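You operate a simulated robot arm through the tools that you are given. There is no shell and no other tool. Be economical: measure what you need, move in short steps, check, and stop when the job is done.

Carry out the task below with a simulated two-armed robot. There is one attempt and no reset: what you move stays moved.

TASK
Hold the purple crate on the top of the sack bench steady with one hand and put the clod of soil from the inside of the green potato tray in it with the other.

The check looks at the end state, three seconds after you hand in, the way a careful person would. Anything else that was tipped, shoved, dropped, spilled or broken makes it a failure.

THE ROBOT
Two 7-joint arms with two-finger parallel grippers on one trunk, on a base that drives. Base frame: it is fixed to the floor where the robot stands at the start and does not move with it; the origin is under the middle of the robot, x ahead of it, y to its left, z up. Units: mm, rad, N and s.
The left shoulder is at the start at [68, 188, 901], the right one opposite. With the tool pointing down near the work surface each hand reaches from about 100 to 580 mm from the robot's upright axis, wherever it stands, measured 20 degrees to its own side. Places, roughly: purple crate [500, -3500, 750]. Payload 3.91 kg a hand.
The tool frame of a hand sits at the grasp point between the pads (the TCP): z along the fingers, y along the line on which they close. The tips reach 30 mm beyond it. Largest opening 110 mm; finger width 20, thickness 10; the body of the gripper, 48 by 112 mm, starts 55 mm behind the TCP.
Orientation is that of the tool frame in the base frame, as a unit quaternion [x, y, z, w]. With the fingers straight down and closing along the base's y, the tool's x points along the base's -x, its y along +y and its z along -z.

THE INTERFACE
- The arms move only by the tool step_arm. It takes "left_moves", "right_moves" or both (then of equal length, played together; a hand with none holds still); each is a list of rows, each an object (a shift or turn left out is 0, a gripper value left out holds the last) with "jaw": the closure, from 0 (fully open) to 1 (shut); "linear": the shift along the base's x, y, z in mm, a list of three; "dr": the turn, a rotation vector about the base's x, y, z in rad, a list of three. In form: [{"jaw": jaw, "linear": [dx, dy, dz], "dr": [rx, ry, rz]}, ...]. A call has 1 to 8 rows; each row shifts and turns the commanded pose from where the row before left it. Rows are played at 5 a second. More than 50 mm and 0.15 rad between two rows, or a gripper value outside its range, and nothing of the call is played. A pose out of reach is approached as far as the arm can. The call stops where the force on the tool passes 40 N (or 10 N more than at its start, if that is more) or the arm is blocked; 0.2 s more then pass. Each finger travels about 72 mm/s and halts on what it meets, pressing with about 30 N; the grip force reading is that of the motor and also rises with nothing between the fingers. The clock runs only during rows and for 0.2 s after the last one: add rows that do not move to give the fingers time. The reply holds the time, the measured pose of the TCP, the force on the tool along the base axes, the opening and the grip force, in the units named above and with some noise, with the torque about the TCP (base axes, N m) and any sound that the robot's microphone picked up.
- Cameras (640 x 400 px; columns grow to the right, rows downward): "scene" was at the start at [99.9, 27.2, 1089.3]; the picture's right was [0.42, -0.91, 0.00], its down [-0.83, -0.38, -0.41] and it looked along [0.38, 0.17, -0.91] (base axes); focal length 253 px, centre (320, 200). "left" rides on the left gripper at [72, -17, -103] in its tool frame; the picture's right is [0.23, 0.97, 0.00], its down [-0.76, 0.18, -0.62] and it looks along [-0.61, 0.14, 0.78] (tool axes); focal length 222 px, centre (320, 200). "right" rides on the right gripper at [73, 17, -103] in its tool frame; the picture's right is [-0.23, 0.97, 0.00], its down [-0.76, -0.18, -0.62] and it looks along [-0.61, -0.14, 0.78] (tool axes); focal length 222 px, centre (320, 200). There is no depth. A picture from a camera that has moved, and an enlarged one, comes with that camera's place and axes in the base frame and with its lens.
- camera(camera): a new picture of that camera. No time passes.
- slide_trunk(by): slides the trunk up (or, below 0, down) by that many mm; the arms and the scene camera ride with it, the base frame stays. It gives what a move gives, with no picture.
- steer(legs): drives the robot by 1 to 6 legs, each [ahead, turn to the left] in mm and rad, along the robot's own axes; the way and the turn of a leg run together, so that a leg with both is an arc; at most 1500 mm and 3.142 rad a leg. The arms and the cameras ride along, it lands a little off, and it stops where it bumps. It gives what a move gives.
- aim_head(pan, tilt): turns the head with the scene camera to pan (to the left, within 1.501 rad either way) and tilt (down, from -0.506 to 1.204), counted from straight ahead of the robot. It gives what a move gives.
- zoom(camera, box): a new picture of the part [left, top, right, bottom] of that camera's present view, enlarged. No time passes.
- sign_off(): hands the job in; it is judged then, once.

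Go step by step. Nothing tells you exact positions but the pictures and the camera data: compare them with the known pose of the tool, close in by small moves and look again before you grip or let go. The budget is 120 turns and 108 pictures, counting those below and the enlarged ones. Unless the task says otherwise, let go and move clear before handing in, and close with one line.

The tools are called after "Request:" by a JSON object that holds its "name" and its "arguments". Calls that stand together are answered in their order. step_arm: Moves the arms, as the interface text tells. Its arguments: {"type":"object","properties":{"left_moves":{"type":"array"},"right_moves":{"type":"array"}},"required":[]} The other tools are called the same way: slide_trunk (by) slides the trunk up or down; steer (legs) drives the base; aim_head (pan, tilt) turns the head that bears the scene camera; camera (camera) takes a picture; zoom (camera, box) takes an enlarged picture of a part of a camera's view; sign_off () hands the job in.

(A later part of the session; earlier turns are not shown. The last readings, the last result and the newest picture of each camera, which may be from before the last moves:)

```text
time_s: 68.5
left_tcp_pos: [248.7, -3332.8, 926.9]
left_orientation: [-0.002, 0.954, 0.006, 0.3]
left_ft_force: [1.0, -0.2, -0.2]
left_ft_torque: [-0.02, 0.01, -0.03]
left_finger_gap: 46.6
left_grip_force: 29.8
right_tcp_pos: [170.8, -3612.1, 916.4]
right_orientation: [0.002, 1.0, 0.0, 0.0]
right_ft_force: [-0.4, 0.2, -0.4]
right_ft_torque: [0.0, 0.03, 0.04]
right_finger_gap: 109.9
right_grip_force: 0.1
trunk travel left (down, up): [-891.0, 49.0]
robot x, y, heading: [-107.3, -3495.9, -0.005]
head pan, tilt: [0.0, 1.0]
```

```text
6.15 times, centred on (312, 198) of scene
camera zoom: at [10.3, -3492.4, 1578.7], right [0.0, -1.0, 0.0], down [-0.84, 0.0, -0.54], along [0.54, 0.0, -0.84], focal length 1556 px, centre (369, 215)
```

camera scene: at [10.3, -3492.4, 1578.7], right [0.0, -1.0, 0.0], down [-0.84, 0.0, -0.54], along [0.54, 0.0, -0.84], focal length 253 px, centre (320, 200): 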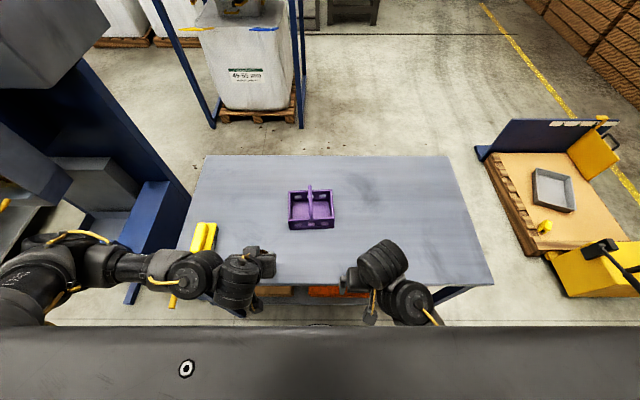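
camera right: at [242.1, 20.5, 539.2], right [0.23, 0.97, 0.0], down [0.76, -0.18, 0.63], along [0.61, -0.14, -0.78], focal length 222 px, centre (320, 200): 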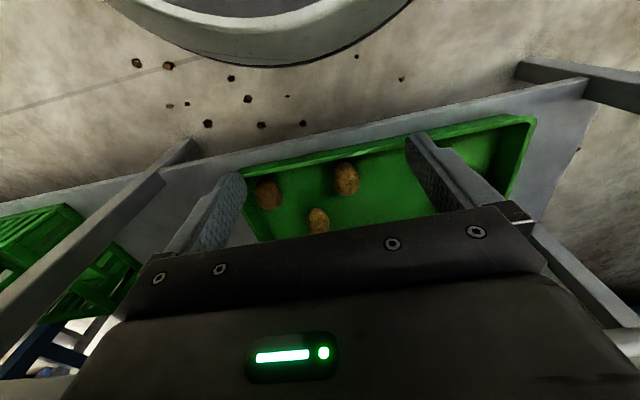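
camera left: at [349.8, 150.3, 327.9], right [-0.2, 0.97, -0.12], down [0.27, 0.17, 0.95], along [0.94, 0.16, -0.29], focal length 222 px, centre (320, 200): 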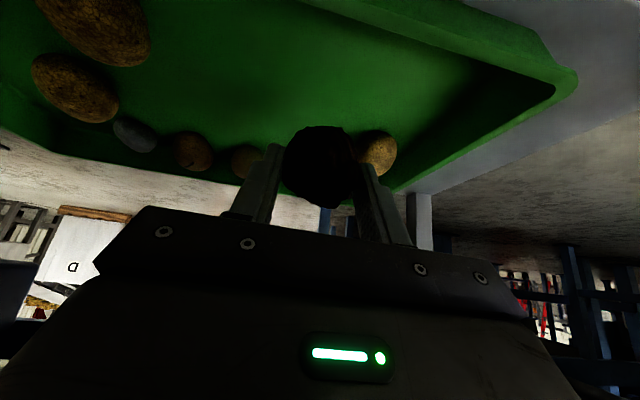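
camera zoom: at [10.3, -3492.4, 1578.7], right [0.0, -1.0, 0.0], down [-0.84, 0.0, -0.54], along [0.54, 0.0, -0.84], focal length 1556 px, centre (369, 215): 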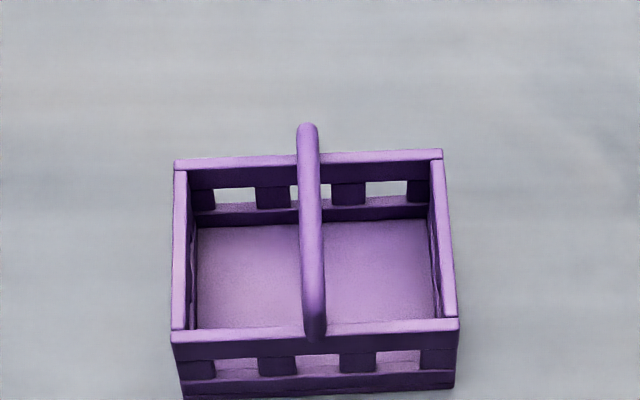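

From the two views, the table top is at z ≈ 797 with its edge at x ≈ 207. The crate rim is at z ≈ 870, spanning x ≈ 391–506 and y ≈ -3387 to -3536, with yaw ≈ +0.05. I'll raise both hands and bring the left hand upright, then slide the trunk down for better reach.

Request:
{"name": "step_arm", "arguments": {"left_moves": [{"linear": [0, 0, 40], "dr": [0, 0.125, 0]}, {"linear": [0, 0, 40], "dr": [0, 0.12, 0]}, {"linear": [0, 0, 40], "dr": [0, 0.12, 0]}, {"linear": [0, 0, 40], "dr": [0, 0.12, 0]}, {"dr": [0, 0.12, 0]}, {}], "right_moves": [{"linear": [0, 0, 40]}, {"linear": [0, 0, 40]}, {"linear": [0, 0, 40]}, {"linear": [0, 0, 40]}, {}, {}]}}

Request:
{"name": "slide_trunk", "arguments": {"by": -120}}

Request:
{"name": "step_arm", "arguments": {"left_moves": [{"linear": [10, 0, 0], "dr": [0, 0, -0.14]}, {"linear": [10, 0, 0], "dr": [0, 0, -0.14]}, {"linear": [10, 0, 0], "dr": [0, 0, -0.14]}, {"linear": [10, 0, 0], "dr": [0, 0, -0.14]}, {"linear": [10, 0, 0], "dr": [0, 0, -0.14]}, {"linear": [10, 0, 0], "dr": [0, 0, -0.14]}, {}]}}

Request:
{"name": "camera", "arguments": {"camera": "scene"}}

```text
time_s: 69.9
left_tcp_pos: [249.5, -3332.0, 1005.6]
left_orientation: [-0.001, 0.984, 0.006, 0.18]
left_ft_force: [-0.3, 0.1, 0.0]
left_ft_torque: [-0.04, -0.04, 0.0]
left_finger_gap: 46.6
left_grip_force: 29.6
left hand out of reach, approached as far as the arm can: row 3, 4, 5
right_tcp_pos: [169.9, -3613.8, 916.8]
right_orientation: [0.002, 1.0, -0.001, -0.001]
right_ft_force: [-0.8, 0.0, 0.0]
right_ft_torque: [0.0, 0.01, -0.01]
right_finger_gap: 110.2
right_grip_force: 0.1
right hand out of reach, approached as far as the arm can: row 1, 2, 3, 4
trunk travel left (down, up): [-891.0, 49.0]
robot x, y, heading: [-104.7, -3491.2, -0.005]
head pan, tilt: [0.0, 1.0]
```

```text
time_s: 71.4
left_tcp_pos: [251.0, -3332.1, 885.4]
left_orientation: [-0.001, 0.984, 0.006, 0.181]
left_ft_force: [-0.3, 0.1, -0.3]
left_ft_torque: [0.02, -0.02, 0.0]
left_finger_gap: 46.4
left_grip_force: 30.2
right_tcp_pos: [170.8, -3614.3, 797.6]
right_orientation: [0.002, 1.0, 0.0, 0.001]
right_ft_force: [0.5, 0.4, 0.5]
right_ft_torque: [-0.01, -0.01, 0.01]
right_finger_gap: 109.9
right_grip_force: 0.1
trunk travel left (down, up): [-771.0, 169.0]
robot x, y, heading: [-105.6, -3492.4, -0.001]
head pan, tilt: [0.0, 1.0]
```

```text
time_s: 72.1
left_tcp_pos: [275.3, -3332.9, 886.5]
left_orientation: [0.136, 0.973, -0.03, 0.183]
left_ft_force: [19.0, -19.8, -25.6]
left_ft_torque: [0.97, -1.38, 1.76]
left_finger_gap: 46.6
left_grip_force: 30.1
right_tcp_pos: [170.1, -3613.5, 796.3]
right_orientation: [0.002, 1.0, 0.0, 0.0]
right_ft_force: [-0.2, 0.7, 0.1]
right_ft_torque: [-0.03, 0.0, 0.02]
right_finger_gap: 110.0
right_grip_force: 0.1
trunk travel left (down, up): [-771.0, 169.0]
robot x, y, heading: [-104.4, -3498.0, -0.005]
head pan, tilt: [0.0, 1.0]
stopped in row 3 (left hand): the force on the tool passed its limit at 235 N (the readings are from after the stop); the commanded pose is now the measured one
```

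```text
75 pictures are left
camera scene: at [10.5, -3492.8, 1458.6], right [0.0, -1.0, 0.0], down [-0.84, 0.0, -0.54], along [0.54, 0.0, -0.84], focal length 253 px, centre (320, 200)
```

scene: 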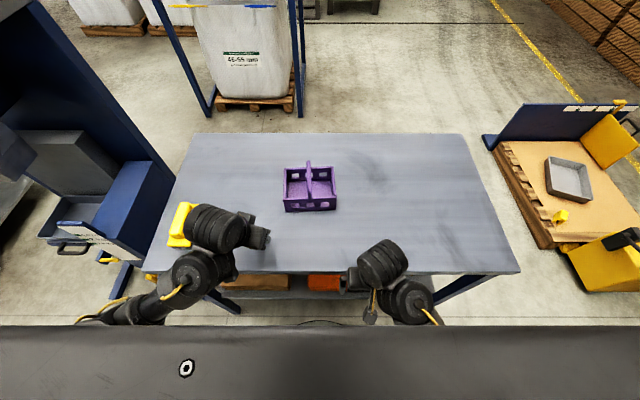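

The left camera mount is bumping the arm's own folded link, as it was at the start, because the hand is too close to the body. I'll extend forward and away before rotating further.

Request:
{"name": "step_arm", "arguments": {"left_moves": [{"linear": [12, -6, 0]}, {"linear": [12, -6, 5]}, {"linear": [12, -6, 10]}, {}]}}

```text
time_s: 72.4
left_tcp_pos: [277.8, -3333.8, 886.0]
left_orientation: [0.132, 0.974, -0.031, 0.184]
left_ft_force: [4.8, -13.1, -12.5]
left_ft_torque: [0.78, -0.96, 1.38]
left_finger_gap: 46.4
left_grip_force: 30.2
right_tcp_pos: [171.4, -3612.1, 797.5]
right_orientation: [0.002, 1.0, 0.0, 0.0]
right_ft_force: [0.0, 0.7, -0.8]
right_ft_torque: [-0.01, -0.01, -0.03]
right_finger_gap: 109.8
right_grip_force: 0.1
trunk travel left (down, up): [-771.0, 169.0]
robot x, y, heading: [-106.8, -3493.7, -0.006]
head pan, tilt: [0.0, 1.0]
stopped in row 1 (left hand): the force on the tool passed its limit at 58 N (the readings are from after the stop); the commanded pose is now the measured one
```

The push is easing but still there. I'll look from the left camera and undo part of the turn while lowering slightly.

Request:
{"name": "step_arm", "arguments": {"left_moves": [{"linear": [3, 0, -2], "dr": [0, 0, 0.05]}, {"linear": [4, 0, -3], "dr": [0, 0, 0.06]}, {"linear": [5, 0, -3], "dr": [0, 0, 0.06]}, {}]}}

Request:
{"name": "camera", "arguments": {"camera": "left"}}

```text
time_s: 73.4
left_tcp_pos: [290.3, -3334.0, 879.0]
left_orientation: [0.05, 0.981, -0.014, 0.185]
left_ft_force: [-0.3, 0.5, -0.2]
left_ft_torque: [0.02, -0.02, 0.02]
left_finger_gap: 46.4
left_grip_force: 30.2
right_tcp_pos: [169.8, -3612.8, 796.5]
right_orientation: [0.002, 1.0, 0.0, 0.0]
right_ft_force: [0.8, 0.7, -0.4]
right_ft_torque: [0.02, 0.02, -0.02]
right_finger_gap: 110.1
right_grip_force: 0.1
trunk travel left (down, up): [-771.0, 169.0]
robot x, y, heading: [-106.9, -3493.4, -0.003]
head pan, tilt: [0.0, 1.0]
```

```text
74 pictures are left
camera left: at [183.7, -3340.3, 949.1], right [-0.11, 0.99, -0.09], down [0.5, 0.14, 0.86], along [0.86, 0.05, -0.51], focal length 222 px, centre (320, 200)
```

left: 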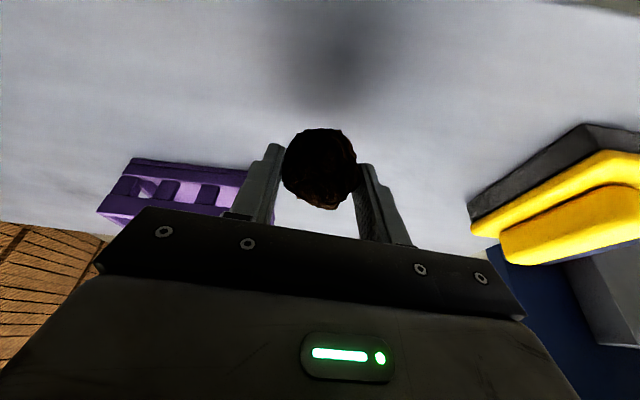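

The hand is free. I'll extend it forward along the left side of the crate, clear of the crate and the yellow brush, where the arm is less folded, before turning the wrist.

Request:
{"name": "step_arm", "arguments": {"left_moves": [{"linear": [30, 6, 8]}, {"linear": [35, 6, 10]}, {"linear": [35, 6, 10], "dr": [0, 0.1, 0]}, {"linear": [35, 6, 10], "dr": [0, 0.1, 0]}, {"linear": [0, 0, 0], "dr": [0, 0.1, 0]}, {"linear": [0, 0, 0], "dr": [0, 0.07, 0]}, {}]}}

```text
time_s: 74.0
left_tcp_pos: [347.8, -3324.4, 892.5]
left_orientation: [0.038, 0.981, -0.018, 0.189]
left_ft_force: [13.3, -13.8, -14.1]
left_ft_torque: [1.09, -0.53, 1.65]
left_finger_gap: 46.5
left_grip_force: 29.8
left hand out of reach, approached as far as the arm can: row 3
right_tcp_pos: [169.9, -3614.1, 797.2]
right_orientation: [0.003, 1.0, 0.001, 0.0]
right_ft_force: [0.1, -0.7, -0.6]
right_ft_torque: [0.02, -0.02, 0.01]
right_finger_gap: 110.0
right_grip_force: 0.0
trunk travel left (down, up): [-771.0, 169.0]
robot x, y, heading: [-102.1, -3494.0, -0.007]
head pan, tilt: [0.0, 1.0]
stopped in row 3 (left hand): the force on the tool passed its limit at 113 N (the readings are from after the stop); the commanded pose is now the measured one
```

The same self-contact again: the hands are too high relative to the shoulders. I'll slide the trunk fully back up and lower the hands relative to it, as at the start.

Request:
{"name": "step_arm", "arguments": {"left_moves": [{"linear": [-10, -2, -6]}, {}]}}

Request:
{"name": "slide_trunk", "arguments": {"by": 160}}

Request:
{"name": "step_arm", "arguments": {"left_moves": [{"linear": [0, 0, -25]}, {"linear": [0, 0, -25]}, {"linear": [0, 0, -25]}, {"linear": [0, 0, -25], "dr": [0, 0.1, 0]}, {"linear": [0, 0, 0], "dr": [0, 0.1, 0]}, {"dr": [0, 0.1, 0]}, {"dr": [0, 0.07, 0]}, {}]}}

```text
time_s: 74.6
left_tcp_pos: [337.2, -3324.3, 886.6]
left_orientation: [0.039, 0.981, -0.017, 0.187]
left_ft_force: [0.0, -0.4, -1.7]
left_ft_torque: [-0.01, -0.01, 0.02]
left_finger_gap: 46.6
left_grip_force: 29.7
right_tcp_pos: [170.3, -3613.1, 796.3]
right_orientation: [0.001, 1.0, 0.0, 0.0]
right_ft_force: [-0.3, 0.4, 0.3]
right_ft_torque: [0.01, 0.03, 0.0]
right_finger_gap: 110.0
right_grip_force: 0.1
trunk travel left (down, up): [-771.0, 169.0]
robot x, y, heading: [-109.4, -3490.9, -0.003]
head pan, tilt: [0.0, 1.0]
```

```text
time_s: 76.4
left_tcp_pos: [336.8, -3326.3, 1046.1]
left_orientation: [0.039, 0.981, -0.018, 0.187]
left_ft_force: [0.5, -0.1, 0.1]
left_ft_torque: [-0.01, 0.01, -0.03]
left_finger_gap: 46.6
left_grip_force: 29.9
right_tcp_pos: [171.4, -3613.7, 956.0]
right_orientation: [0.002, 1.0, 0.001, -0.001]
right_ft_force: [0.2, -0.6, 0.5]
right_ft_torque: [-0.02, 0.01, -0.02]
right_finger_gap: 110.2
right_grip_force: 0.1
trunk travel left (down, up): [-931.0, 9.0]
robot x, y, heading: [-108.7, -3498.2, -0.005]
head pan, tilt: [0.0, 1.0]
```

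```text
time_s: 77.8
left_tcp_pos: [340.7, -3326.3, 946.8]
left_orientation: [0.034, 0.997, -0.024, 0.064]
left_ft_force: [15.8, -9.7, -26.4]
left_ft_torque: [0.88, -0.74, 0.87]
left_finger_gap: 46.6
left_grip_force: 29.6
right_tcp_pos: [170.1, -3613.7, 956.3]
right_orientation: [0.002, 1.0, 0.0, 0.0]
right_ft_force: [0.4, 0.6, 0.0]
right_ft_torque: [0.01, 0.0, -0.01]
right_finger_gap: 109.8
right_grip_force: 0.1
trunk travel left (down, up): [-931.0, 9.0]
robot x, y, heading: [-103.9, -3493.8, -0.006]
head pan, tilt: [0.0, 1.0]
stopped in row 6 (left hand): the force on the tool passed its limit at 143 N (the readings are from after the stop); the commanded pose is now the measured one
```

It still grazes with the hand upright at this height. I'll tilt back a touch, descend to z ≈ 885 beside the crate, then straighten and begin the wrist turn.

Request:
{"name": "step_arm", "arguments": {"left_moves": [{"linear": [0, 0, -10], "dr": [0, -0.08, 0]}, {"linear": [0, 0, -25]}, {"linear": [0, 0, -25]}, {"dr": [0, 0.08, 0]}, {"dr": [0, 0.1, 0]}, {"dr": [0, 0.03, 0]}, {}]}}

Request:
{"name": "step_arm", "arguments": {"left_moves": [{"dr": [0, 0, -0.12]}, {"dr": [0, 0, -0.12]}, {"dr": [0, 0, -0.12]}, {"dr": [0, 0, -0.12]}, {}]}}

Request:
{"name": "camera", "arguments": {"camera": "scene"}}

```text
time_s: 79.4
left_tcp_pos: [339.4, -3326.3, 888.6]
left_orientation: [0.033, 0.999, -0.026, -0.005]
left_ft_force: [-0.9, 0.0, -0.3]
left_ft_torque: [0.0, 0.01, 0.0]
left_finger_gap: 46.5
left_grip_force: 30.6
right_tcp_pos: [169.9, -3612.9, 957.0]
right_orientation: [0.001, 1.0, 0.0, 0.0]
right_ft_force: [-0.1, -0.9, -0.6]
right_ft_torque: [0.03, 0.01, 0.0]
right_finger_gap: 110.2
right_grip_force: 0.0
trunk travel left (down, up): [-931.0, 9.0]
robot x, y, heading: [-107.6, -3497.4, -0.007]
head pan, tilt: [0.0, 1.0]
```

```text
time_s: 80.6
left_tcp_pos: [341.8, -3326.7, 886.9]
left_orientation: [0.27, 0.963, -0.025, -0.008]
left_ft_force: [-0.8, -0.3, -0.5]
left_ft_torque: [-0.01, 0.03, -0.01]
left_finger_gap: 46.2
left_grip_force: 30.0
right_tcp_pos: [169.4, -3612.8, 957.2]
right_orientation: [0.002, 1.0, 0.001, 0.0]
right_ft_force: [0.6, -0.6, -0.3]
right_ft_torque: [0.04, -0.01, -0.01]
right_finger_gap: 109.9
right_grip_force: 0.0
trunk travel left (down, up): [-931.0, 9.0]
robot x, y, heading: [-106.3, -3490.9, -0.005]
head pan, tilt: [0.0, 1.0]
```

```text
73 pictures are left
camera scene: at [10.4, -3492.5, 1618.6], right [0.0, -1.0, 0.0], down [-0.84, 0.0, -0.54], along [0.54, 0.0, -0.84], focal length 253 px, centre (320, 200)
```

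scene: 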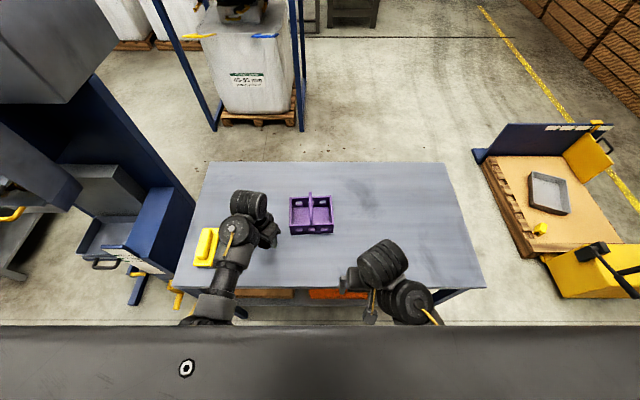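

No contact now. I'll continue the wrist turn so the fingers close along x.

Request:
{"name": "step_arm", "arguments": {"left_moves": [{"dr": [0, 0, -0.12]}, {"dr": [0, 0, -0.12]}, {"dr": [0, 0, -0.12]}, {"dr": [0, 0, -0.12]}, {"dr": [0, 0, -0.12]}, {"dr": [0, 0, -0.12]}, {"dr": [0, 0, -0.12]}, {"dr": [0, 0, -0.12]}]}}

Request:
{"name": "camera", "arguments": {"camera": "scene"}}

Request:
{"name": "camera", "arguments": {"camera": "left"}}

```text
time_s: 82.4
left_tcp_pos: [339.9, -3325.6, 885.8]
left_orientation: [0.684, 0.729, -0.018, -0.019]
left_ft_force: [0.0, 0.0, -1.2]
left_ft_torque: [0.03, -0.03, 0.04]
left_finger_gap: 46.2
left_grip_force: 30.2
right_tcp_pos: [170.2, -3613.5, 956.4]
right_orientation: [0.002, 1.0, 0.001, 0.0]
right_ft_force: [-0.3, 0.3, 0.0]
right_ft_torque: [0.0, 0.02, 0.03]
right_finger_gap: 109.7
right_grip_force: 0.0
trunk travel left (down, up): [-931.0, 9.0]
robot x, y, heading: [-108.4, -3495.0, -0.006]
head pan, tilt: [0.0, 1.0]
```

```text
72 pictures are left
camera scene: at [10.5, -3492.6, 1618.6], right [0.0, -1.0, 0.0], down [-0.84, 0.0, -0.54], along [0.54, 0.0, -0.84], focal length 253 px, centre (320, 200)
```

scene: 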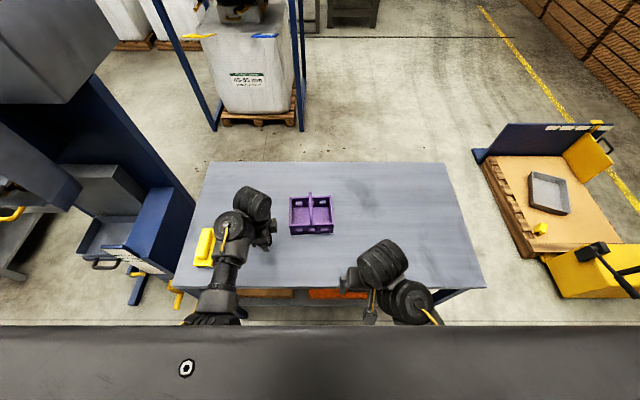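

```text
71 pictures are left
camera left: at [324.5, -3255.5, 991.8], right [0.96, 0.29, -0.05], down [0.26, -0.75, 0.61], along [0.14, -0.6, -0.79], focal length 222 px, centre (320, 200)
```

left: 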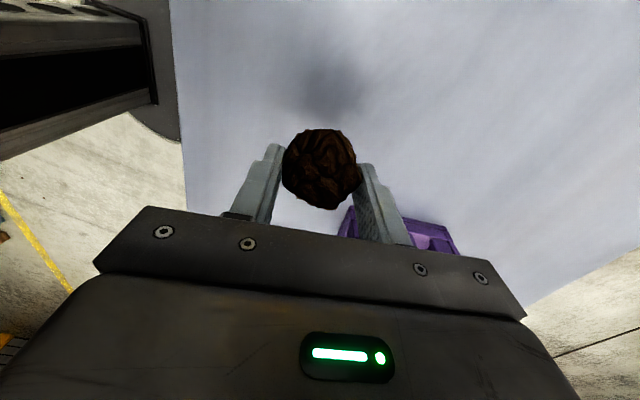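

The left hand is ready. Now I'll bring the right hand, part-closed to a 60 mm opening, toward a spot short of the crate's right wall, and look.

Request:
{"name": "step_arm", "arguments": {"right_moves": [{"linear": [40, 13, -12], "jaw": 0.45, "dr": [0, 0, 0.05]}, {"linear": [40, 13, -12]}, {"linear": [40, 13, -10]}, {"linear": [40, 13, -5]}, {}]}}

Request:
{"name": "camera", "arguments": {"camera": "right"}}

```text
time_s: 83.6
left_tcp_pos: [339.3, -3324.7, 887.4]
left_orientation: [0.684, 0.729, -0.017, -0.019]
left_ft_force: [0.7, 0.3, -1.0]
left_ft_torque: [0.01, 0.01, -0.03]
left_finger_gap: 46.5
left_grip_force: 30.4
right_tcp_pos: [330.6, -3561.1, 916.9]
right_orientation: [-0.022, 1.0, 0.0, 0.0]
right_ft_force: [-1.0, -0.7, 0.1]
right_ft_torque: [0.01, 0.0, 0.02]
right_finger_gap: 60.3
right_grip_force: 0.1
trunk travel left (down, up): [-931.0, 9.0]
robot x, y, heading: [-107.3, -3490.0, -0.006]
head pan, tilt: [0.0, 1.0]
```

```text
70 pictures are left
camera right: at [255.7, -3546.3, 1020.1], right [0.18, 0.98, 0.0], down [0.77, -0.14, 0.62], along [0.61, -0.11, -0.78], focal length 222 px, centre (320, 200)
```

right: 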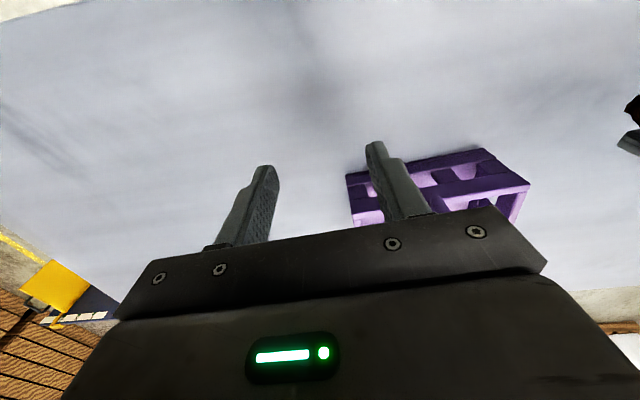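

The right camera confirms the crate's front-right bottom corner at (399, -3540) and its front-left rim near (388, -3397). I'll move the right hand above the right wall at (422, -3531).

Request:
{"name": "step_arm", "arguments": {"right_moves": [{"linear": [35, 12, 0]}, {"linear": [35, 12, 0]}, {"linear": [21, 6, 0]}, {}]}}

Request:
{"name": "camera", "arguments": {"camera": "right"}}

Request:
{"name": "zoom", "arguments": {"camera": "scene", "box": [240, 160, 400, 260]}}

```text
time_s: 84.6
left_tcp_pos: [341.4, -3325.6, 886.6]
left_orientation: [0.684, 0.729, -0.018, -0.02]
left_ft_force: [0.1, -0.1, -0.3]
left_ft_torque: [0.01, -0.02, 0.02]
left_finger_gap: 46.4
left_grip_force: 29.9
right_tcp_pos: [423.6, -3531.6, 916.4]
right_orientation: [-0.022, 1.0, 0.0, 0.0]
right_ft_force: [-0.5, 0.4, 0.2]
right_ft_torque: [0.02, 0.01, 0.01]
right_finger_gap: 60.5
right_grip_force: 0.1
trunk travel left (down, up): [-931.0, 9.0]
robot x, y, heading: [-110.2, -3493.9, -0.009]
head pan, tilt: [0.0, 1.0]
```

```text
69 pictures are left
camera right: at [349.7, -3518.3, 1020.0], right [0.18, 0.98, 0.0], down [0.77, -0.14, 0.62], along [0.61, -0.11, -0.78], focal length 222 px, centre (320, 200)
```

right: 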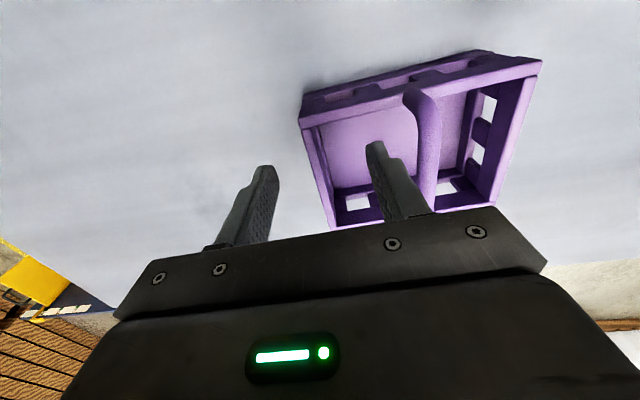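

```text
4.00 times, centred on (320, 210) of scene
camera zoom: at [10.6, -3492.4, 1618.6], right [0.0, -1.0, 0.0], down [-0.84, 0.0, -0.54], along [0.54, 0.0, -0.84], focal length 1012 px, centre (320, 160)
```

zoom: 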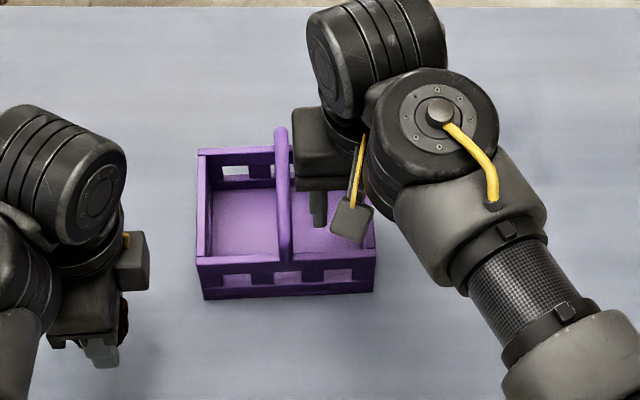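

The wall passes between the fingers and the alignment is good. I'll descend 50 mm around it, watching the force, then look before closing.

Request:
{"name": "step_arm", "arguments": {"right_moves": [{"linear": [0, -2, -15]}, {"linear": [0, 0, -15]}, {"linear": [0, 0, -10]}, {"linear": [0, 0, -10]}, {}]}}

Request:
{"name": "camera", "arguments": {"camera": "right"}}

Request:
{"name": "zoom", "arguments": {"camera": "scene", "box": [240, 160, 400, 260]}}

```text
time_s: 85.8
left_tcp_pos: [339.7, -3325.7, 885.8]
left_orientation: [0.684, 0.729, -0.017, -0.019]
left_ft_force: [0.5, 0.2, -1.2]
left_ft_torque: [0.0, 0.04, -0.04]
left_finger_gap: 46.5
left_grip_force: 30.3
right_tcp_pos: [422.4, -3534.8, 866.0]
right_orientation: [-0.023, 1.0, -0.002, 0.001]
right_ft_force: [-0.1, 0.2, -0.1]
right_ft_torque: [-0.01, -0.01, 0.07]
right_finger_gap: 60.4
right_grip_force: 0.2
trunk travel left (down, up): [-931.0, 9.0]
robot x, y, heading: [-107.6, -3493.4, -0.006]
head pan, tilt: [0.0, 1.0]
```

```text
67 pictures are left
camera right: at [348.8, -3520.9, 969.2], right [0.18, 0.98, 0.0], down [0.77, -0.14, 0.62], along [0.61, -0.12, -0.78], focal length 222 px, centre (320, 200)
```

right: 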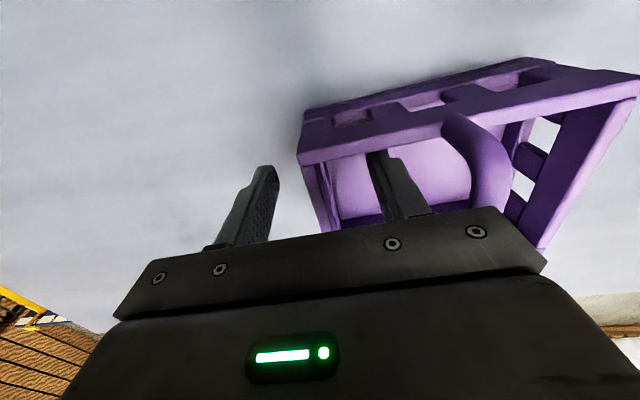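

```text
4.00 times, centred on (320, 210) of scene
camera zoom: at [10.3, -3492.4, 1618.6], right [0.0, -1.0, 0.0], down [-0.84, 0.0, -0.54], along [0.54, 0.0, -0.84], focal length 1012 px, centre (320, 160)
```

zoom: 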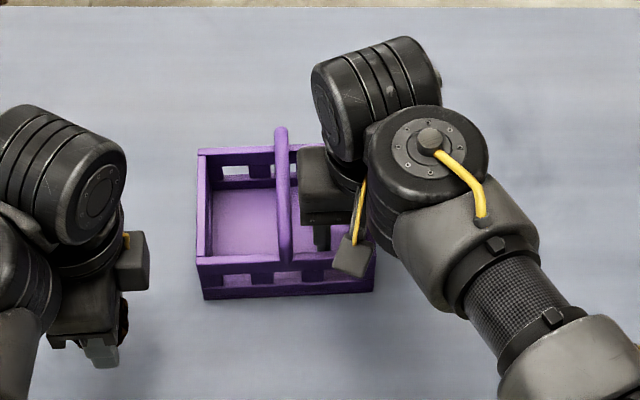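

The fingers straddle the wall, roughly centred. I'll close in stages, watching the sideways force.

Request:
{"name": "step_arm", "arguments": {"right_moves": [{"jaw": 0.7}, {}, {"jaw": 0.8}, {}]}}

Request:
{"name": "zoom", "arguments": {"camera": "right", "box": [220, 100, 460, 250]}}

```text
time_s: 86.8
left_tcp_pos: [340.5, -3324.7, 886.2]
left_orientation: [0.684, 0.729, -0.018, -0.019]
left_ft_force: [-0.1, 0.6, -0.8]
left_ft_torque: [0.03, 0.0, -0.01]
left_finger_gap: 46.5
left_grip_force: 29.9
right_tcp_pos: [422.5, -3535.6, 867.6]
right_orientation: [-0.022, 1.0, -0.002, 0.002]
right_ft_force: [-0.4, 0.2, -0.6]
right_ft_torque: [0.02, -0.03, 0.02]
right_finger_gap: 21.8
right_grip_force: 0.0
trunk travel left (down, up): [-931.0, 9.0]
robot x, y, heading: [-106.7, -3492.4, -0.004]
head pan, tilt: [0.0, 1.0]
```

```text
2.67 times, centred on (340, 175) of right
camera zoom: at [349.4, -3520.6, 969.9], right [0.18, 0.98, 0.0], down [0.77, -0.14, 0.62], along [0.61, -0.12, -0.78], focal length 592 px, centre (267, 267)
```

zoom: 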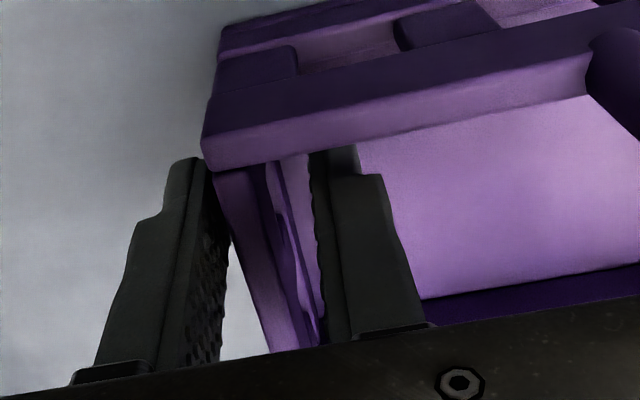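

The wall is between the pads with no contact yet. Closing the rest of the way.

Request:
{"name": "step_arm", "arguments": {"right_moves": [{"jaw": 0.86}, {}, {"jaw": 0.92}, {}, {"jaw": 1.0}, {}]}}

Request:
{"name": "zoom", "arguments": {"camera": "right", "box": [220, 100, 460, 250]}}

Request:
{"name": "zoom", "arguments": {"camera": "scene", "box": [240, 160, 400, 260]}}

```text
time_s: 88.2
left_tcp_pos: [340.3, -3325.1, 887.1]
left_orientation: [0.683, 0.73, -0.017, -0.018]
left_ft_force: [0.9, -0.9, -1.8]
left_ft_torque: [-0.02, 0.01, 0.0]
left_finger_gap: 46.3
left_grip_force: 29.5
right_tcp_pos: [423.3, -3534.1, 866.2]
right_orientation: [-0.022, 1.0, -0.001, 0.0]
right_ft_force: [0.9, 1.0, 2.5]
right_ft_torque: [0.18, 0.08, -0.13]
right_finger_gap: 7.7
right_grip_force: 30.3
trunk travel left (down, up): [-931.0, 9.0]
robot x, y, heading: [-110.1, -3490.6, -0.006]
head pan, tilt: [0.0, 1.0]
```

```text
2.67 times, centred on (340, 175) of right
camera zoom: at [349.1, -3520.6, 969.7], right [0.18, 0.98, 0.0], down [0.77, -0.14, 0.62], along [0.61, -0.12, -0.78], focal length 592 px, centre (267, 267)
```

zoom: 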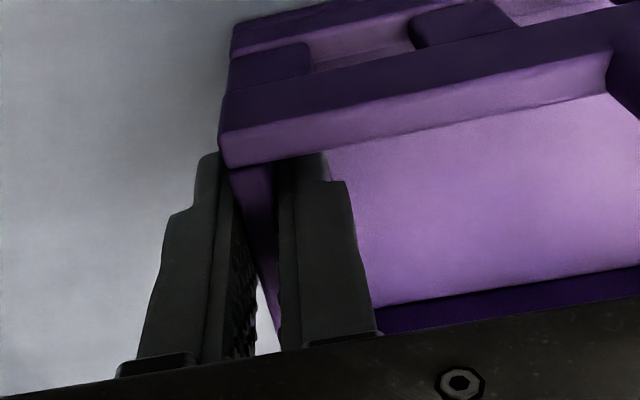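

```text
4.00 times, centred on (320, 210) of scene
camera zoom: at [10.5, -3492.5, 1618.6], right [0.0, -1.0, 0.0], down [-0.84, 0.0, -0.54], along [0.54, 0.0, -0.84], focal length 1012 px, centre (320, 160)
```

zoom: 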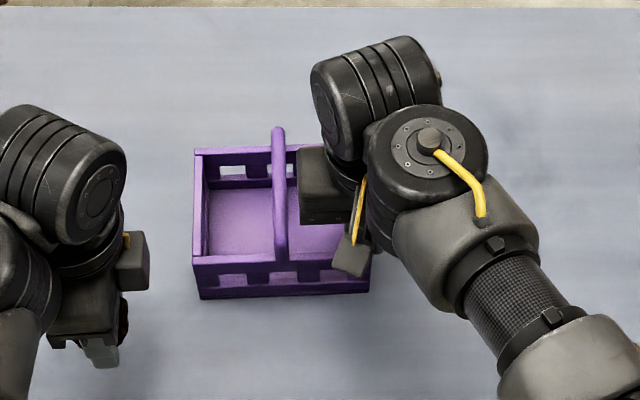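

The right hand holds the wall (7.7 mm gap, 30 N) and the crate barely shifted. Before bringing the left hand in, I'll check the left gripper's outline and the crate's left half more closely.

Request:
{"name": "zoom", "arguments": {"camera": "scene", "box": [230, 175, 340, 245]}}

```text
5.71 times, centred on (285, 210) of scene
camera zoom: at [10.5, -3492.5, 1618.6], right [0.0, -1.0, 0.0], down [-0.84, 0.0, -0.54], along [0.54, 0.0, -0.84], focal length 1445 px, centre (520, 143)
```

zoom: 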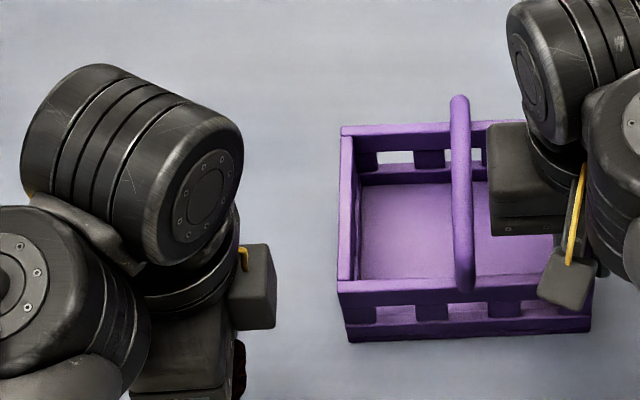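

The left gripper has a small box on its -y side that could meet the handle, so I'll lean the left hand outward by 0.25 rad. I'll then raise it to clear the rim, still beside the crate.

Request:
{"name": "step_arm", "arguments": {"left_moves": [{"linear": [0, 0, 8], "dr": [-0.08, 0, 0]}, {"linear": [0, 0, 10], "dr": [-0.08, 0, 0]}, {"linear": [10, 0, 10], "dr": [-0.09, 0, 0]}, {"linear": [20, 0, 10]}, {}]}}

Request:
{"name": "camera", "arguments": {"camera": "left"}}

```text
time_s: 89.6
left_tcp_pos: [363.0, -3267.8, 912.2]
left_orientation: [0.673, 0.735, -0.079, 0.029]
left_ft_force: [0.2, -0.9, 0.5]
left_ft_torque: [0.01, -0.01, 0.0]
left_finger_gap: 46.5
left_grip_force: 30.1
right_tcp_pos: [423.1, -3535.5, 866.5]
right_orientation: [-0.022, 1.0, -0.004, 0.001]
right_ft_force: [-1.5, 0.5, 3.4]
right_ft_torque: [0.26, 0.27, 0.03]
right_finger_gap: 7.3
right_grip_force: 30.6
trunk travel left (down, up): [-931.0, 9.0]
robot x, y, heading: [-106.4, -3492.2, -0.002]
head pan, tilt: [0.0, 1.0]
stopped in row 5 (left hand): the arm was blocked; the commanded pose is now the measured one
```

```text
61 pictures are left
camera left: at [347.1, -3181.8, 1006.1], right [0.95, 0.3, -0.11], down [0.29, -0.64, 0.71], along [0.15, -0.71, -0.69], focal length 222 px, centre (320, 200)
```

left: 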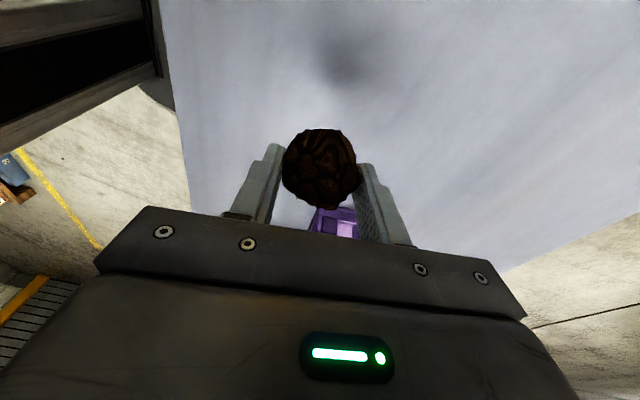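

The left arm got blocked and drifted outward to y = -3268 with no tool force, so a link is touching something. I'll look at the left side before moving.

Request:
{"name": "camera", "arguments": {"camera": "scene"}}

Request:
{"name": "aim_head", "arguments": {"pan": 0.7, "tilt": 0.95}}

Request:
{"name": "camera", "arguments": {"camera": "scene"}}

```text
60 pictures are left
camera scene: at [10.1, -3492.3, 1618.6], right [0.0, -1.0, 0.0], down [-0.84, 0.0, -0.54], along [0.54, 0.0, -0.84], focal length 253 px, centre (320, 200)
```

scene: 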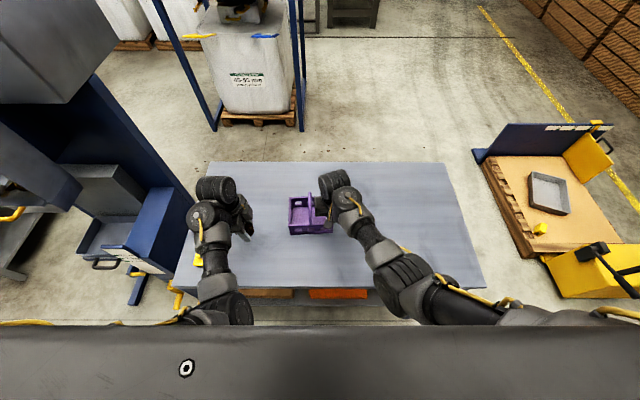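

```text
time_s: 90.7
left_tcp_pos: [363.3, -3267.3, 912.6]
left_orientation: [0.674, 0.734, -0.078, 0.028]
left_ft_force: [-0.4, 0.1, -1.4]
left_ft_torque: [0.0, -0.02, -0.01]
left_finger_gap: 46.1
left_grip_force: 30.2
right_tcp_pos: [421.9, -3536.1, 866.4]
right_orientation: [-0.022, 1.0, -0.001, 0.001]
right_ft_force: [1.0, -1.7, 3.9]
right_ft_torque: [0.18, 0.15, 0.0]
right_finger_gap: 7.7
right_grip_force: 30.5
trunk travel left (down, up): [-931.0, 9.0]
robot x, y, heading: [-107.6, -3495.0, -0.005]
head pan, tilt: [0.7, 0.949]
```

```text
59 pictures are left
camera scene: at [-3.5, -3445.9, 1622.2], right [0.64, -0.77, 0.0], down [-0.62, -0.52, -0.58], along [0.45, 0.37, -0.81], focal length 253 px, centre (320, 200)
```

scene: 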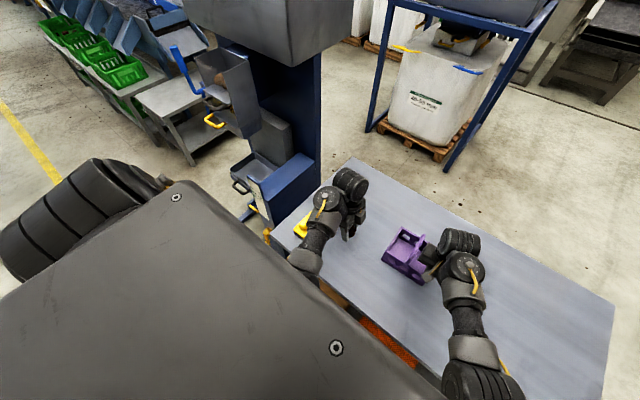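

The left elbow seems to have swung inward against the chest; the station isn't touched. From the present pose I'll try small moves back toward y ≈ -3325.

Request:
{"name": "step_arm", "arguments": {"left_moves": [{"linear": [5, -12, 0]}, {"linear": [5, -12, 0]}, {"linear": [5, -12, 0]}, {}]}}

Request:
{"name": "aim_head", "arguments": {"pan": 0.3, "tilt": 1.15}}

Request:
{"name": "camera", "arguments": {"camera": "scene"}}

```text
time_s: 91.7
left_tcp_pos: [376.5, -3296.5, 910.2]
left_orientation: [0.672, 0.736, -0.076, 0.023]
left_ft_force: [0.4, -0.2, -0.8]
left_ft_torque: [0.01, -0.03, 0.03]
left_finger_gap: 46.4
left_grip_force: 28.8
right_tcp_pos: [423.5, -3535.2, 866.4]
right_orientation: [-0.022, 1.0, -0.002, 0.001]
right_ft_force: [1.3, -1.5, 4.1]
right_ft_torque: [0.21, 0.14, 0.01]
right_finger_gap: 7.6
right_grip_force: 29.8
trunk travel left (down, up): [-931.0, 9.0]
robot x, y, heading: [-108.0, -3494.7, -0.01]
head pan, tilt: [0.7, 0.949]
```

```text
time_s: 92.6
left_tcp_pos: [376.4, -3297.0, 911.7]
left_orientation: [0.672, 0.736, -0.075, 0.025]
left_ft_force: [0.1, 0.2, -1.3]
left_ft_torque: [0.0, -0.01, 0.0]
left_finger_gap: 46.4
left_grip_force: 30.1
right_tcp_pos: [422.5, -3536.3, 867.3]
right_orientation: [-0.022, 1.0, -0.001, 0.0]
right_ft_force: [2.2, -0.9, 6.1]
right_ft_torque: [0.19, 0.04, -0.01]
right_finger_gap: 7.6
right_grip_force: 30.0
trunk travel left (down, up): [-931.0, 9.0]
robot x, y, heading: [-106.2, -3495.1, -0.009]
head pan, tilt: [0.3, 1.15]
```

```text
58 pictures are left
camera scene: at [-2.5, -3475.1, 1609.0], right [0.29, -0.96, 0.0], down [-0.87, -0.27, -0.41], along [0.39, 0.12, -0.91], focal length 253 px, centre (320, 200)
```

scene: 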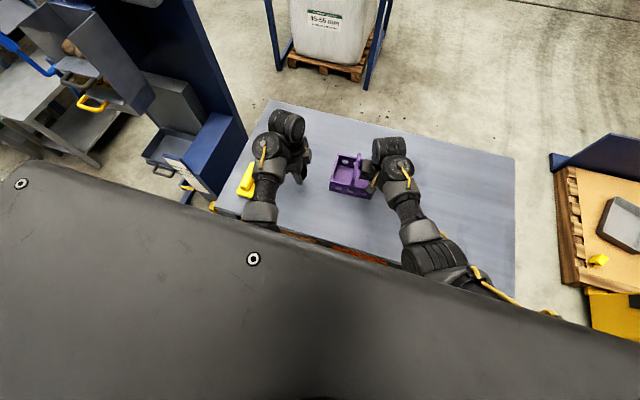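

It moves freely again. I'll continue forward and slightly up, still to the left of the crate.

Request:
{"name": "step_arm", "arguments": {"left_moves": [{"linear": [15, -4, 3]}, {"linear": [15, -4, 4]}, {"linear": [15, -4, 4]}, {"linear": [15, -4, 4]}, {}]}}

Request:
{"name": "camera", "arguments": {"camera": "left"}}

```text
time_s: 93.8
left_tcp_pos: [438.6, -3322.2, 927.3]
left_orientation: [0.674, 0.734, -0.081, 0.031]
left_ft_force: [-0.1, 0.2, -1.6]
left_ft_torque: [-0.02, -0.02, 0.02]
left_finger_gap: 46.4
left_grip_force: 30.1
right_tcp_pos: [422.3, -3534.7, 866.7]
right_orientation: [-0.022, 1.0, -0.001, 0.002]
right_ft_force: [0.4, -0.4, 4.9]
right_ft_torque: [0.2, 0.04, 0.02]
right_finger_gap: 7.3
right_grip_force: 30.4
trunk travel left (down, up): [-931.0, 9.0]
robot x, y, heading: [-107.4, -3491.8, -0.002]
head pan, tilt: [0.3, 1.15]
```

```text
57 pictures are left
camera left: at [421.6, -3236.4, 1020.1], right [0.95, 0.3, -0.11], down [0.29, -0.64, 0.72], along [0.15, -0.71, -0.69], focal length 222 px, centre (320, 200)
```

left: 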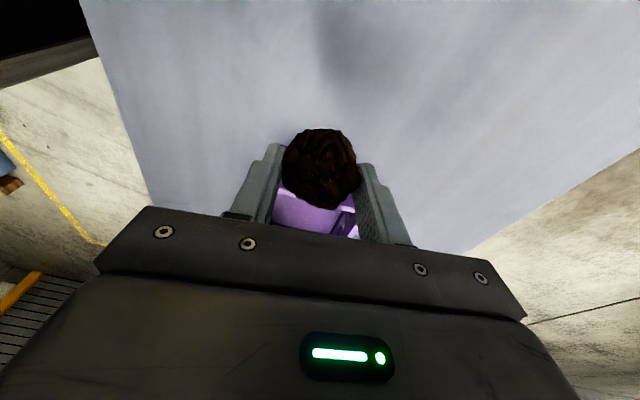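

The crate is straight beyond the clod. I'll slide over the left wall halfway at z ≈ 927, then check clearances.

Request:
{"name": "step_arm", "arguments": {"left_moves": [{"linear": [2, -17, 0]}, {"linear": [2, -17, 0]}, {"linear": [2, -17, 0]}, {}]}}

Request:
{"name": "aim_head", "arguments": {"pan": 0.1, "tilt": 1.05}}

Request:
{"name": "zoom", "arguments": {"camera": "scene", "box": [240, 130, 400, 230]}}

Request:
{"name": "camera", "arguments": {"camera": "left"}}

```text
time_s: 94.8
left_tcp_pos: [445.1, -3371.3, 927.9]
left_orientation: [0.674, 0.734, -0.08, 0.029]
left_ft_force: [-0.3, 0.5, -0.6]
left_ft_torque: [0.0, 0.01, 0.04]
left_finger_gap: 46.6
left_grip_force: 29.5
right_tcp_pos: [422.6, -3534.4, 866.6]
right_orientation: [-0.022, 1.0, -0.002, 0.001]
right_ft_force: [-1.1, -1.0, 4.9]
right_ft_torque: [0.18, -0.01, 0.02]
right_finger_gap: 7.6
right_grip_force: 30.3
trunk travel left (down, up): [-931.0, 9.0]
robot x, y, heading: [-111.0, -3495.2, -0.003]
head pan, tilt: [0.3, 1.15]
```

```text
time_s: 95.5
left_tcp_pos: [444.5, -3372.3, 927.5]
left_orientation: [0.673, 0.734, -0.08, 0.03]
left_ft_force: [0.5, 0.1, -0.4]
left_ft_torque: [0.02, 0.0, -0.03]
left_finger_gap: 46.5
left_grip_force: 30.3
right_tcp_pos: [422.1, -3535.1, 867.7]
right_orientation: [-0.021, 1.0, -0.002, 0.001]
right_ft_force: [-1.4, 0.5, 3.0]
right_ft_torque: [0.18, 0.0, 0.01]
right_finger_gap: 7.7
right_grip_force: 30.2
trunk travel left (down, up): [-931.0, 9.0]
robot x, y, heading: [-106.3, -3491.3, -0.004]
head pan, tilt: [0.099, 1.051]
```

```text
4.00 times, centred on (320, 180) of scene
camera zoom: at [6.4, -3485.9, 1615.2], right [0.1, -1.0, 0.0], down [-0.86, -0.08, -0.5], along [0.49, 0.05, -0.87], focal length 1012 px, centre (320, 280)
```

zoom: 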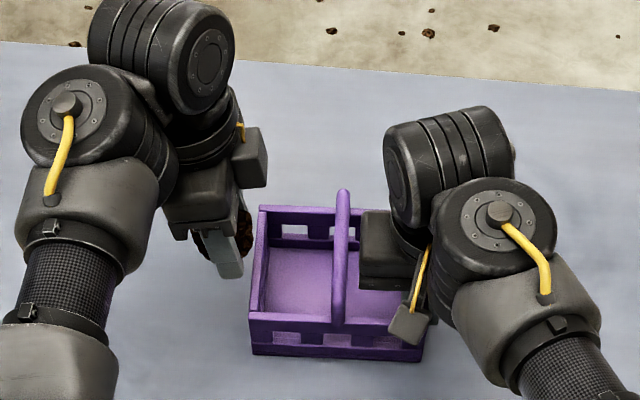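

```text
55 pictures are left
camera left: at [427.7, -3285.7, 1021.1], right [0.95, 0.3, -0.11], down [0.29, -0.64, 0.72], along [0.15, -0.71, -0.69], focal length 222 px, centre (320, 200)
```

left: 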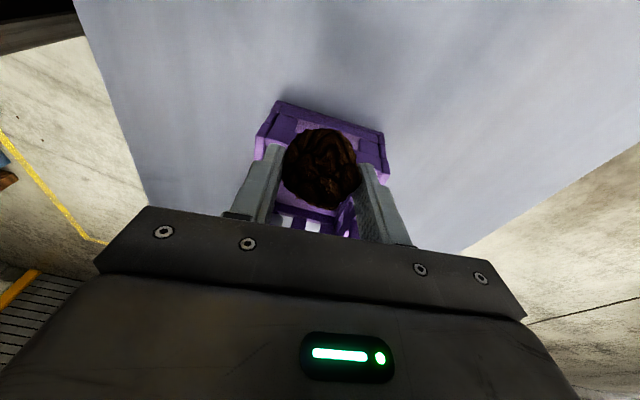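

Clearances look good. Another 50 mm to y ≈ -3422 puts the clod over the left half.

Request:
{"name": "step_arm", "arguments": {"left_moves": [{"linear": [1, -17, 0]}, {"linear": [1, -17, 0]}, {"linear": [0, -16, 0]}, {}]}}

Request:
{"name": "zoom", "arguments": {"camera": "scene", "box": [240, 130, 400, 230]}}

Request:
{"name": "camera", "arguments": {"camera": "left"}}

Request:
{"name": "camera", "arguments": {"camera": "right"}}

```text
time_s: 96.5
left_tcp_pos: [448.5, -3418.3, 927.9]
left_orientation: [0.673, 0.735, -0.077, 0.028]
left_ft_force: [0.8, 0.0, -1.1]
left_ft_torque: [0.03, -0.04, 0.04]
left_finger_gap: 46.1
left_grip_force: 29.7
right_tcp_pos: [422.6, -3535.3, 867.9]
right_orientation: [-0.021, 1.0, -0.002, 0.001]
right_ft_force: [0.5, -0.2, 3.8]
right_ft_torque: [0.22, 0.03, 0.01]
right_finger_gap: 7.8
right_grip_force: 30.1
trunk travel left (down, up): [-931.0, 9.0]
robot x, y, heading: [-106.8, -3494.5, -0.004]
head pan, tilt: [0.099, 1.051]
```

```text
4.00 times, centred on (320, 180) of scene
camera zoom: at [6.4, -3486.0, 1615.2], right [0.09, -1.0, 0.0], down [-0.86, -0.08, -0.5], along [0.49, 0.05, -0.87], focal length 1012 px, centre (320, 280)
```

zoom: 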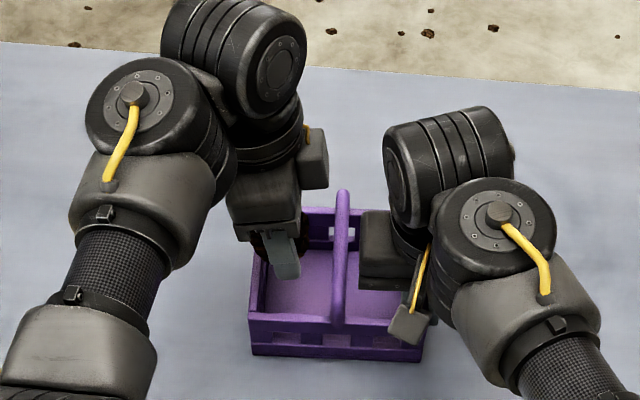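

```text
53 pictures are left
camera left: at [431.6, -3332.5, 1021.3], right [0.95, 0.3, -0.11], down [0.29, -0.64, 0.71], along [0.15, -0.7, -0.69], focal length 222 px, centre (320, 200)
```

left: 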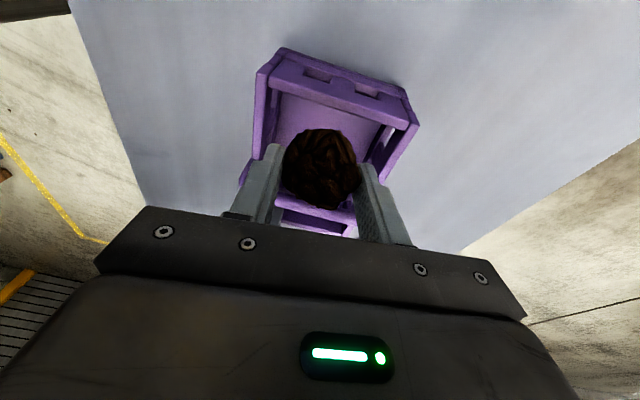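

```text
52 pictures are left
camera right: at [348.7, -3521.0, 969.6], right [0.18, 0.98, 0.0], down [0.77, -0.14, 0.62], along [0.61, -0.12, -0.78], focal length 222 px, centre (320, 200)
```

right: 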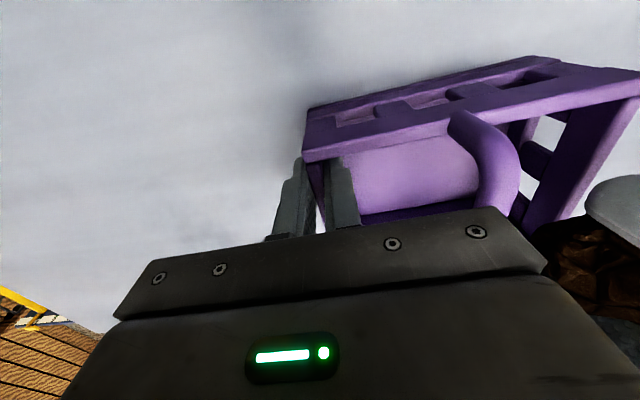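

The clod is over the left half: the wall is at y ≈ -3389 and the crate spans x 396–503 around TCP x 448. I'll shift 5 mm more toward the handle side and descend to z ≈ 865, then check.

Request:
{"name": "step_arm", "arguments": {"left_moves": [{"linear": [0, -5, -10]}, {"linear": [0, 0, -15]}, {"linear": [0, 0, -15]}, {"linear": [0, 0, -12]}, {"linear": [0, 0, -10]}, {}]}}

Request:
{"name": "zoom", "arguments": {"camera": "scene", "box": [260, 140, 360, 203]}}

Request:
{"name": "camera", "arguments": {"camera": "left"}}

```text
time_s: 97.9
left_tcp_pos: [445.4, -3427.5, 864.8]
left_orientation: [0.673, 0.734, -0.08, 0.03]
left_ft_force: [-0.6, -0.7, -0.7]
left_ft_torque: [0.02, 0.03, 0.02]
left_finger_gap: 46.5
left_grip_force: 30.0
right_tcp_pos: [422.3, -3536.4, 867.1]
right_orientation: [-0.022, 1.0, -0.001, 0.001]
right_ft_force: [-0.1, -0.8, 4.5]
right_ft_torque: [0.22, 0.02, 0.01]
right_finger_gap: 7.6
right_grip_force: 29.7
trunk travel left (down, up): [-931.0, 9.0]
robot x, y, heading: [-106.3, -3493.6, -0.006]
head pan, tilt: [0.099, 1.051]
```

```text
6.35 times, centred on (310, 172) of scene
camera zoom: at [6.5, -3486.0, 1615.2], right [0.09, -1.0, 0.0], down [-0.86, -0.08, -0.5], along [0.49, 0.05, -0.87], focal length 1606 px, centre (384, 381)
```

zoom: 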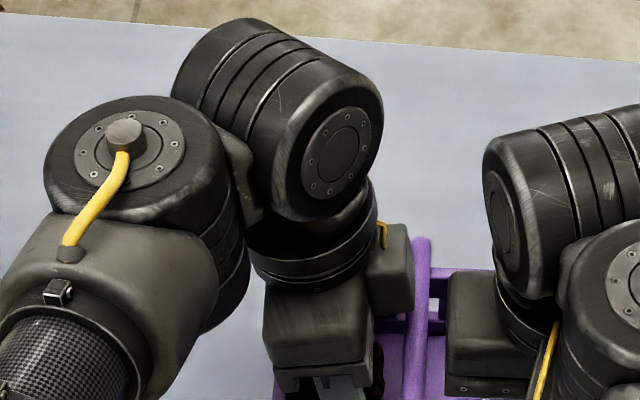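

```text
50 pictures are left
camera left: at [429.6, -3341.7, 958.2], right [0.95, 0.3, -0.11], down [0.29, -0.64, 0.72], along [0.15, -0.71, -0.69], focal length 222 px, centre (320, 200)
```

left: 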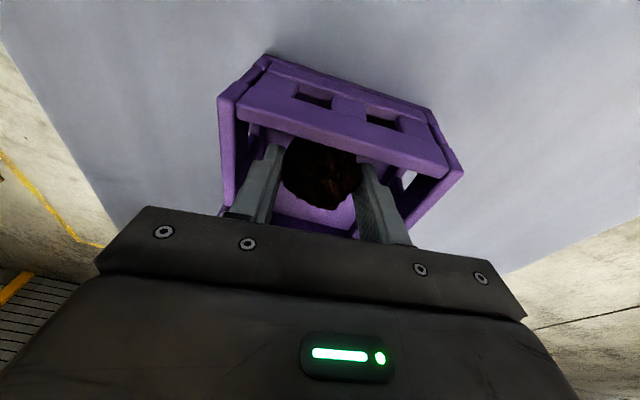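

The clod is inside, below the rim. I'll continue down slowly until just above the floor, with a small shift away from the handle.

Request:
{"name": "step_arm", "arguments": {"left_moves": [{"linear": [1, 3, -6]}, {"linear": [0, 0, -6]}, {"linear": [0, 0, -5]}, {}]}}

Request:
{"name": "camera", "arguments": {"camera": "left"}}

Request:
{"name": "zoom", "arguments": {"camera": "right", "box": [400, 20, 640, 220]}}

```text
time_s: 98.9
left_tcp_pos: [447.2, -3426.8, 848.9]
left_orientation: [0.673, 0.735, -0.08, 0.03]
left_ft_force: [-0.8, 0.3, -1.4]
left_ft_torque: [0.01, 0.03, 0.01]
left_finger_gap: 46.4
left_grip_force: 30.3
right_tcp_pos: [422.5, -3535.6, 868.1]
right_orientation: [-0.022, 1.0, -0.002, 0.001]
right_ft_force: [-0.6, -0.4, 4.3]
right_ft_torque: [0.18, 0.0, -0.01]
right_finger_gap: 7.4
right_grip_force: 29.8
trunk travel left (down, up): [-931.0, 9.0]
robot x, y, heading: [-106.1, -3492.5, -0.006]
head pan, tilt: [0.099, 1.051]
```

```text
49 pictures are left
camera left: at [430.3, -3339.9, 941.7], right [0.95, 0.3, -0.11], down [0.29, -0.64, 0.72], along [0.15, -0.71, -0.69], focal length 222 px, centre (320, 200)
```

left: 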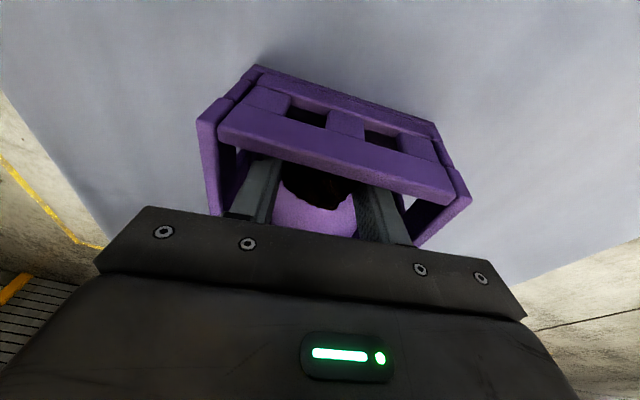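

```text
2.00 times, centred on (520, 120) of right
camera zoom: at [348.7, -3521.1, 969.6], right [0.18, 0.98, 0.0], down [0.77, -0.14, 0.62], along [0.61, -0.12, -0.78], focal length 444 px, centre (-80, 360)
```

zoom: 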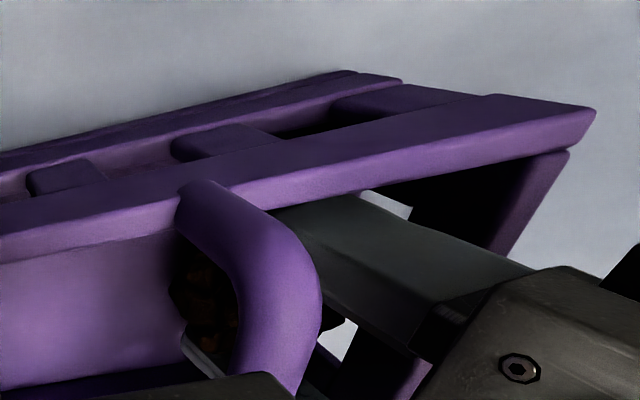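

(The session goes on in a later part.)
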